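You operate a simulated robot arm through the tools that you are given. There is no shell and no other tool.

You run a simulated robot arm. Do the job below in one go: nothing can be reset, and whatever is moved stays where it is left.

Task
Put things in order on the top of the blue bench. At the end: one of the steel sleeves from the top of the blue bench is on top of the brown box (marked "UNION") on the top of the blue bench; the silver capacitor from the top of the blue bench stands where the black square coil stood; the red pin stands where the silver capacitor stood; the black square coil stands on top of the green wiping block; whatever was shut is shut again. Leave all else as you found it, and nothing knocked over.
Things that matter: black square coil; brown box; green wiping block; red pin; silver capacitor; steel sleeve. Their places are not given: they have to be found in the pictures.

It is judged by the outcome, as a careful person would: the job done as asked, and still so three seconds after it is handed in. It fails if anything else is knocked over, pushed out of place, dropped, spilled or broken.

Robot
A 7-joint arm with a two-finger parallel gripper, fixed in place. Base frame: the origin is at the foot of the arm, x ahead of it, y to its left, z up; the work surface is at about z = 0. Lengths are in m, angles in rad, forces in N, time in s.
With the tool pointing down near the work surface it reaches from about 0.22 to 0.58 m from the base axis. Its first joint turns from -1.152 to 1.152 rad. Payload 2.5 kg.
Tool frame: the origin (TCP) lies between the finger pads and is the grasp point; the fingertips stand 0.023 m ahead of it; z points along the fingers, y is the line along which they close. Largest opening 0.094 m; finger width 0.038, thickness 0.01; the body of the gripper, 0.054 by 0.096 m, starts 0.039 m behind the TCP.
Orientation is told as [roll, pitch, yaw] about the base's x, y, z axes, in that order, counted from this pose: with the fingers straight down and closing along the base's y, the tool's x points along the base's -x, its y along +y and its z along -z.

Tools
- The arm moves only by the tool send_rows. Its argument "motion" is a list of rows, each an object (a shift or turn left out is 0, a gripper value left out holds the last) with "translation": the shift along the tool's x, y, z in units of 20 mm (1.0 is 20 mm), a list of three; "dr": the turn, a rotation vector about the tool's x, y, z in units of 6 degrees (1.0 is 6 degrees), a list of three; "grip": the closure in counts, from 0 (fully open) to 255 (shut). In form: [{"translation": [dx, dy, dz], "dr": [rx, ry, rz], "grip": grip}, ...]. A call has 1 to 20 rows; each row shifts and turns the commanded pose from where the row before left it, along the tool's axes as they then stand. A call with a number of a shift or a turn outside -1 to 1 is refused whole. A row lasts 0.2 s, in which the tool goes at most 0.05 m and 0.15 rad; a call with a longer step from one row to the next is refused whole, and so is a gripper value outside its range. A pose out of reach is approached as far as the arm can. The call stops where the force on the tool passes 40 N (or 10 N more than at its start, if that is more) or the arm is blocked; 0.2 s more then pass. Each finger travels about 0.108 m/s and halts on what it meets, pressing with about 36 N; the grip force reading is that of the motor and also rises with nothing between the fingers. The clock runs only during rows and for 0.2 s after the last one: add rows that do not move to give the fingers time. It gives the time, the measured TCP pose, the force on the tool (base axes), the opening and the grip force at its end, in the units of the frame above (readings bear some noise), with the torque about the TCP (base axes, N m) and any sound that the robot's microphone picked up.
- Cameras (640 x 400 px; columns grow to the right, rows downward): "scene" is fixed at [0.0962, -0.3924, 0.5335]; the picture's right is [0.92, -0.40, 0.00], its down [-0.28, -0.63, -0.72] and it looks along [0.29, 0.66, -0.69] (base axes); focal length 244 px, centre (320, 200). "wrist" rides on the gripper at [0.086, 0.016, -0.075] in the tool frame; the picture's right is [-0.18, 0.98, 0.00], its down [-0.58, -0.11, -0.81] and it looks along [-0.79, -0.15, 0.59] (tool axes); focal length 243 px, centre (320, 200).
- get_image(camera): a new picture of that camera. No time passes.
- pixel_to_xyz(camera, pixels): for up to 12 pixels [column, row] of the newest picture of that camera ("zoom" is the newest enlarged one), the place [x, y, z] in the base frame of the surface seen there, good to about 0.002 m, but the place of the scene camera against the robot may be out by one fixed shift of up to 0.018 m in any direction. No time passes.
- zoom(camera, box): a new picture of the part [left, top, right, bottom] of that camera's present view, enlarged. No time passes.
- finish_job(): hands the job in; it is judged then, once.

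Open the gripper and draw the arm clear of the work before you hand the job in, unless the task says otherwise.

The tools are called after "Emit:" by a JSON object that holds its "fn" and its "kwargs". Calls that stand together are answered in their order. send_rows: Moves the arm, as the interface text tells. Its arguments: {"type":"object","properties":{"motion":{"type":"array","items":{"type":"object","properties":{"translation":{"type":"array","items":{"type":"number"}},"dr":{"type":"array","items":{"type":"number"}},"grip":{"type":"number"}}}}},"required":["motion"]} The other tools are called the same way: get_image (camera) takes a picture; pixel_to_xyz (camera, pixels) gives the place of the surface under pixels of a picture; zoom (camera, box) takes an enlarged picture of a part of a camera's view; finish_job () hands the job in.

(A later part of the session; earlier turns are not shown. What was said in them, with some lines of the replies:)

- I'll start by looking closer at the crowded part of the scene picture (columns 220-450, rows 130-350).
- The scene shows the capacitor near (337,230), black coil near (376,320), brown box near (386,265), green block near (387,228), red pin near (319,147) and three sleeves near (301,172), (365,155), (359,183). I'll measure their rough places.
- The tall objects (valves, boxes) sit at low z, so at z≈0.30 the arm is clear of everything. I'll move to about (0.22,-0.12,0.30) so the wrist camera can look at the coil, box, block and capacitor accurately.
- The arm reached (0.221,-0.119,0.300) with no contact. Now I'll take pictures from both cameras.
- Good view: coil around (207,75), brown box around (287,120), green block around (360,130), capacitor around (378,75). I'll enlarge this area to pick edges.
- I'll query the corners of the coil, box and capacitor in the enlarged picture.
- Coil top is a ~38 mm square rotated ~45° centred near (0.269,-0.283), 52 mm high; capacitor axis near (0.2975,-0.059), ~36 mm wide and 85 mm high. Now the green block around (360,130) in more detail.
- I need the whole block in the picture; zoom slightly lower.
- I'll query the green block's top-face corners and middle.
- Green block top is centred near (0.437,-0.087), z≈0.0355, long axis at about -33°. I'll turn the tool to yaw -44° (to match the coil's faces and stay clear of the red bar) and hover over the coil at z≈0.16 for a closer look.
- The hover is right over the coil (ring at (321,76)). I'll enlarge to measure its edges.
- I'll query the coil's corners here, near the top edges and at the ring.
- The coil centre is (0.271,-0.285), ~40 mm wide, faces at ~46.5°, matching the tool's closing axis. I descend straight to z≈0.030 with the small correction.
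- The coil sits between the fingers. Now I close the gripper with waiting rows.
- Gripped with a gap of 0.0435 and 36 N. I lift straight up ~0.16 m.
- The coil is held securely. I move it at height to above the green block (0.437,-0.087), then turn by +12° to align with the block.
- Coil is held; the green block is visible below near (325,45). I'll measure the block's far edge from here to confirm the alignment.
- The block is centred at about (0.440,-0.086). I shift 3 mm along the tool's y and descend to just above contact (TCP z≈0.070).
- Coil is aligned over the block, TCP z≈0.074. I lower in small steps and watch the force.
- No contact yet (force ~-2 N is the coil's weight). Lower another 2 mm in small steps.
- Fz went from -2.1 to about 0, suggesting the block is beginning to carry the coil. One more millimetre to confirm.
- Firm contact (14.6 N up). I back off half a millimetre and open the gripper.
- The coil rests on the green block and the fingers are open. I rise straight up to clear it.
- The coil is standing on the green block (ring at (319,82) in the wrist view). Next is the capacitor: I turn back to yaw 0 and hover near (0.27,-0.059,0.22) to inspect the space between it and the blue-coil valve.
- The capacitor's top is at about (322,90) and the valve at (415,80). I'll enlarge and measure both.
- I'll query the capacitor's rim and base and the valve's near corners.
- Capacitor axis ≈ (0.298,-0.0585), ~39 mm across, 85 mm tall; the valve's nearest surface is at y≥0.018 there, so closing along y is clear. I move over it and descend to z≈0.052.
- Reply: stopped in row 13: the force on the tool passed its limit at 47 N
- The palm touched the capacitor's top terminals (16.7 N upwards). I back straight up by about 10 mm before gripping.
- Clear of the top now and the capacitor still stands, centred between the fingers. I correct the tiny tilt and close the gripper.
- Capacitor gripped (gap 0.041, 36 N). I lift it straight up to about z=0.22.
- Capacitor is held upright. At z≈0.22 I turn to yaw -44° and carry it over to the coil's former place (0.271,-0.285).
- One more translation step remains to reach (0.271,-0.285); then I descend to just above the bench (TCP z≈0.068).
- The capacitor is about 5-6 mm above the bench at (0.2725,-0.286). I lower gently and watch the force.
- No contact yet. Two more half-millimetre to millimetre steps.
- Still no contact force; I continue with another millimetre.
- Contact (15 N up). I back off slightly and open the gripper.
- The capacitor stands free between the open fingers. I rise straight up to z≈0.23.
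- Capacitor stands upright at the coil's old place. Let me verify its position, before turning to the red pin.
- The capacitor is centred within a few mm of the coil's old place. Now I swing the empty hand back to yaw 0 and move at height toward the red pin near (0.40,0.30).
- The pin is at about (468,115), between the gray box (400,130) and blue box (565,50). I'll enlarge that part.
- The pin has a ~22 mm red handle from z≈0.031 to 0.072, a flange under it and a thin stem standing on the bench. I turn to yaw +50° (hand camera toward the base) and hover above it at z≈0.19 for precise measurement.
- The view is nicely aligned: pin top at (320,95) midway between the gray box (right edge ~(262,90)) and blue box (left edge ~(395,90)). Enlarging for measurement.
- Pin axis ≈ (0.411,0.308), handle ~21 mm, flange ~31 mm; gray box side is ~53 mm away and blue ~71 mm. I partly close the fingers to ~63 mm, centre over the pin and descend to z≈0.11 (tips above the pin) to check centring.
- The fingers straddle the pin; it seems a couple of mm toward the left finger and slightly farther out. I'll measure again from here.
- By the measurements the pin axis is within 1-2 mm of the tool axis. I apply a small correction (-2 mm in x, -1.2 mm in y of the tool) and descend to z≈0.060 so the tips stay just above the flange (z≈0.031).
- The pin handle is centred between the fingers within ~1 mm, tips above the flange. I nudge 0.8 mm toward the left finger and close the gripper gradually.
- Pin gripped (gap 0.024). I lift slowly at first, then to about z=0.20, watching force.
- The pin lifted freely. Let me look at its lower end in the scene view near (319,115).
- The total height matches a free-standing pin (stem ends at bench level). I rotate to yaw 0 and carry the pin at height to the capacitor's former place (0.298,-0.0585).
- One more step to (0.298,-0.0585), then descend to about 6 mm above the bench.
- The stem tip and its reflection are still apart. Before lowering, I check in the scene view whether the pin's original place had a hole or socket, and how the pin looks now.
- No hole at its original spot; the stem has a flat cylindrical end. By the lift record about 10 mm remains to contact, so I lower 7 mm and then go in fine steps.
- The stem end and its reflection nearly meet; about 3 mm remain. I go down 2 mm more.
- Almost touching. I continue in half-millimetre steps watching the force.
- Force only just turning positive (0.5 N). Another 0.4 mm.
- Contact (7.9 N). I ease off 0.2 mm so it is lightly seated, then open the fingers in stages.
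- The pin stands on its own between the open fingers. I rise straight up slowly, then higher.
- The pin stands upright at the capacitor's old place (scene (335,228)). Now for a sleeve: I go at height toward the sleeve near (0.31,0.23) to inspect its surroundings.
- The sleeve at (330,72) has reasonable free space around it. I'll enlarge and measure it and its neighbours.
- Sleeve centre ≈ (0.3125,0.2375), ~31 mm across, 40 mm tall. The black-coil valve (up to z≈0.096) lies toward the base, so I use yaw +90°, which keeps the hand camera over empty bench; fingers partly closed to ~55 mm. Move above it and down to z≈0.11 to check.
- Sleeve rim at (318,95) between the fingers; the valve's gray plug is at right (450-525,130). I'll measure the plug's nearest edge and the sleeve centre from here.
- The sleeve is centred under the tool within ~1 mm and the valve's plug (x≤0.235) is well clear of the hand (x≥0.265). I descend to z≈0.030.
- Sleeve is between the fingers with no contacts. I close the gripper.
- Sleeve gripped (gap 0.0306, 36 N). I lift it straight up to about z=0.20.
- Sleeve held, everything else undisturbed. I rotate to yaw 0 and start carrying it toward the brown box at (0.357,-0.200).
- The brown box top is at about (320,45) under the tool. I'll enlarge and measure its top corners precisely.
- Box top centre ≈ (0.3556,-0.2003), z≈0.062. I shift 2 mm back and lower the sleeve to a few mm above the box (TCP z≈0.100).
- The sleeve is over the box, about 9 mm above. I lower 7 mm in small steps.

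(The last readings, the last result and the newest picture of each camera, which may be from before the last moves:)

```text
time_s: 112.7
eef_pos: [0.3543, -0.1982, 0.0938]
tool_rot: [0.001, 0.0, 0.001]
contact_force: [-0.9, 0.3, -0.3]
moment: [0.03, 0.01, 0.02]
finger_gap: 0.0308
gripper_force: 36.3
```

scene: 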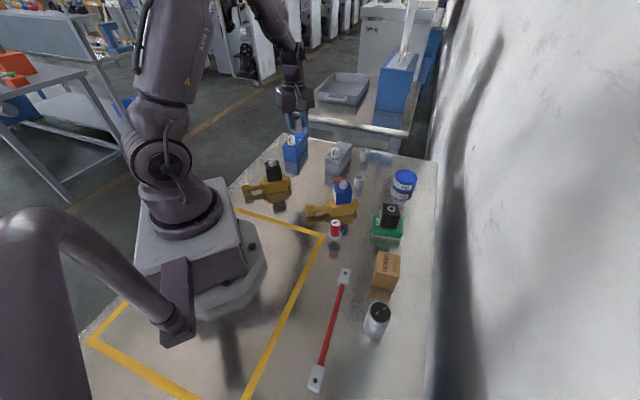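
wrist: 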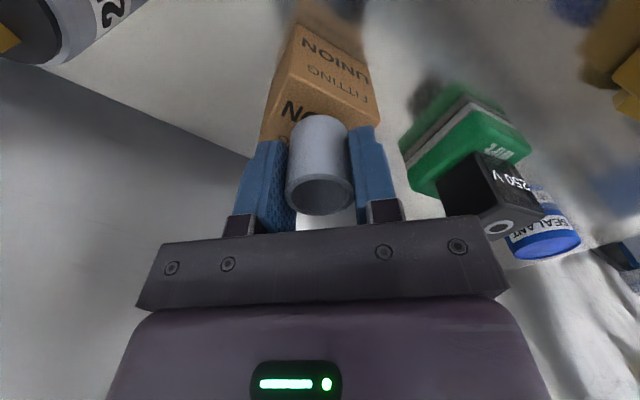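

No contact yet at z≈0.094. Fine steps now.

Emit:
{"fn": "send_rows", "kwargs": {"motion": [{"translation": [0, 0, 0.04]}, {"translation": [0, 0, 0.03]}, {"translation": [0, 0, 0]}]}}

```text
time_s: 113.5
eef_pos: [0.3558, -0.199, 0.0924]
tool_rot: [0.0, 0.0, -0.001]
contact_force: [-2.0, 1.8, 6.1]
moment: [0.06, 0.05, 0.01]
finger_gap: 0.0307
gripper_force: 36.1
```

Contact (6 N). I ease off 0.2 mm and open the fingers in stages.

Emit:
{"fn": "send_rows", "kwargs": {"motion": [{"translation": [0, 0, -0.01]}, {"translation": [0, 0, 0]}, {"grip": 150}, {"grip": 150}, {"grip": 125}, {"grip": 100}, {"grip": 80}, {"grip": 60}, {"grip": 60}]}}

Emit:
{"fn": "get_image", "kwargs": {"camera": "wrist"}}

```text
time_s: 115.5
eef_pos: [0.3547, -0.1998, 0.0932]
tool_rot: [0.0, -0.001, 0.0]
contact_force: [0.4, -0.3, 0.1]
moment: [0.03, 0.03, -0.01]
finger_gap: 0.0719
gripper_force: 0.1
```

```text
taken
```

wrist: 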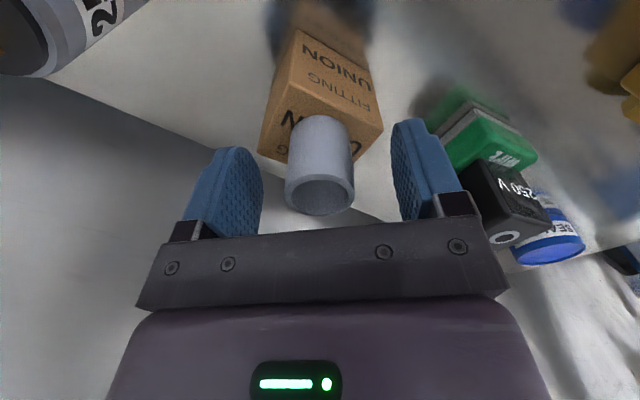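

The sleeve rests on the brown box, fingers clear. I rise straight up slowly and look again.

Emit:
{"fn": "send_rows", "kwargs": {"motion": [{"translation": [0, 0, -0.3]}, {"translation": [0, 0, -0.5]}, {"translation": [0, 0, -0.7]}, {"translation": [0, 0, -0.9]}, {"translation": [0, 0, -0.9]}, {"translation": [0, 0, -0.9]}, {"translation": [0, 0, -0.9]}, {"translation": [0, 0, -0.9]}, {"translation": [0, 0, -0.9], "grip": 0}, {"translation": [0, 0, 0]}, {"translation": [0, 0, 0]}]}}

Emit:
{"fn": "get_image", "kwargs": {"camera": "wrist"}}

Emit:
{"fn": "get_image", "kwargs": {"camera": "scene"}}

```text
time_s: 117.9
eef_pos: [0.3541, -0.2005, 0.2314]
tool_rot: [-0.001, -0.001, 0.0]
contact_force: [-0.1, -0.4, 0.0]
moment: [0.0, -0.04, 0.0]
finger_gap: 0.094
gripper_force: 0.0
```

```text
taken
```

wrist: 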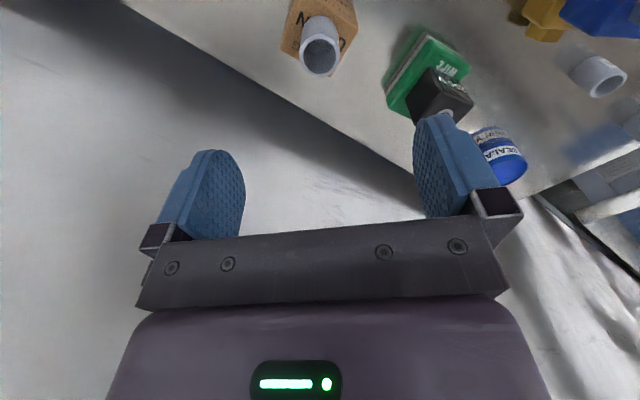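

```text
taken
```

scene: 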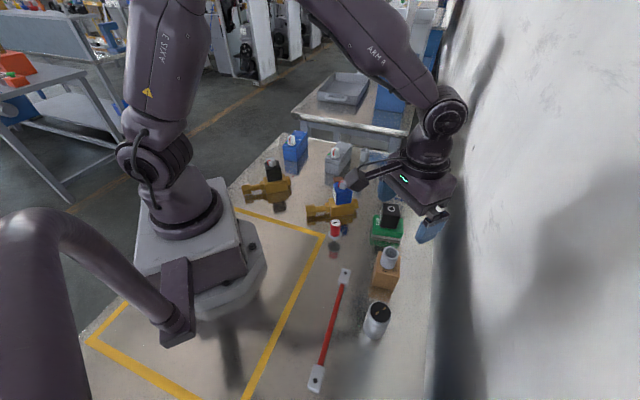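

All four placements look right. I draw the arm up and away to its starting pose (0.44,0.10,0.32), then check the final scene.

Emit:
{"fn": "send_rows", "kwargs": {"motion": [{"translation": [0, 0, -0.9]}, {"translation": [0, 0, -0.9]}, {"translation": [-0.27, 0.94, -0.17]}, {"translation": [-0.27, 0.94, -0.17]}, {"translation": [-0.27, 0.94, -0.17]}, {"translation": [-0.27, 0.94, -0.17]}, {"translation": [-0.27, 0.94, -0.17]}, {"translation": [-0.27, 0.94, -0.17]}, {"translation": [-0.27, 0.94, -0.17]}, {"translation": [-0.27, 0.94, -0.17]}, {"translation": [-0.27, 0.94, -0.17]}, {"translation": [-0.27, 0.94, -0.17]}, {"translation": [-0.27, 0.94, -0.17]}, {"translation": [-0.27, 0.94, -0.17]}, {"translation": [-0.27, 0.94, -0.17]}, {"translation": [-0.27, 0.94, -0.17]}, {"translation": [-0.27, 0.94, -0.17]}, {"translation": [-0.27, 0.94, -0.17]}, {"translation": [0, 0, 0]}]}}

Emit:
{"fn": "get_image", "kwargs": {"camera": "scene"}}

Emit:
{"fn": "zoom", "kwargs": {"camera": "scene", "box": [230, 130, 430, 255]}}

Emit:
{"fn": "zoom", "kwargs": {"camera": "scene", "box": [290, 200, 450, 400]}}

```text
time_s: 121.9
eef_pos: [0.4419, 0.1018, 0.3214]
tool_rot: [0.0, 0.0, 0.0]
contact_force: [0.4, -0.4, 0.7]
moment: [-0.02, 0.01, 0.03]
finger_gap: 0.094
gripper_force: 0.1
```

```text
taken
```

scene: 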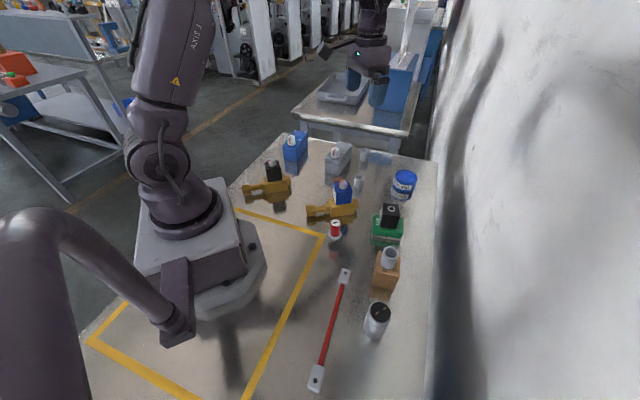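

```text
3.20 times, centred on (330, 192) of scene
```

zoom: 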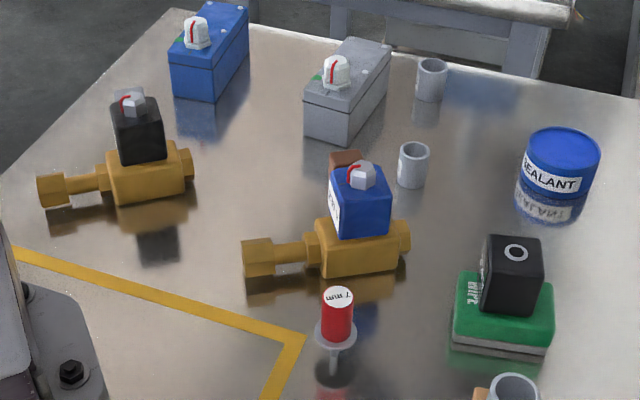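

```text
2.00 times, centred on (370, 300) of scene
```

zoom: 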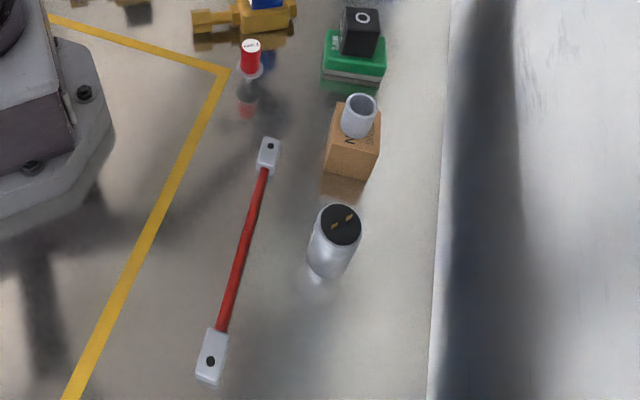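

Everything stands: sleeve on the box, coil on the green block, pin at the capacitor's old spot, capacitor at the coil's old spot. One last check of positions in the scene frame.

Emit:
{"fn": "pixel_to_xyz", "kwargs": {"camera": "scene", "pixels": [[380, 311], [376, 311], [335, 222], [391, 209], [389, 250], [387, 283]]}}

```text
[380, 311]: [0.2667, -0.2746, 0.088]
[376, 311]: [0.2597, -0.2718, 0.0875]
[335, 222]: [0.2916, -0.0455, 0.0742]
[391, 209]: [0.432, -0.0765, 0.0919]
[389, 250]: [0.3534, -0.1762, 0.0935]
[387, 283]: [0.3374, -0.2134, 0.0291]
```

In the scene frame (shifted by about (-0.006,+0.013)), the capacitor is within ~3 mm of the coil's old centre, and the pin is on the capacitor's old centre. The gripper is open, the arm is clear and nothing was opened, so I hand the job in.

Emit:
{"fn": "finish_job", "kwargs": {}}

```text
The job is handed in.
```

The bench is set out as you asked, and I handed the job in with the gripper open and the arm back at its starting pose. The verdict has not come back.

| Item | Now stands | Placement |
|---|---|---|
| Black square coil | On top of the green wiping block | Upright, close to the middle of the block's top |
| Silver capacitor | Where the coil stood | Upright, about 3–4 mm off the coil's old centre |
| Red pin | Where the capacitor stood | Upright on its thin stem, within about 1–2 mm |
| One steel sleeve | On top of the brown "UNION" box | Upright, close to the middle of the top |

- **Contact with the capacitor:** on the way down to grip it, the palm touched its top and the arm stopped at 47 N. The capacitor stayed standing, and I backed off and gripped it higher.
- **Everything else:** in the final pictures the valves, boxes, sealant tin, red bar and other two sleeves look where they were, and nothing is knocked over.
- **"Whatever was shut":** I opened nothing, so nothing needed shutting again.
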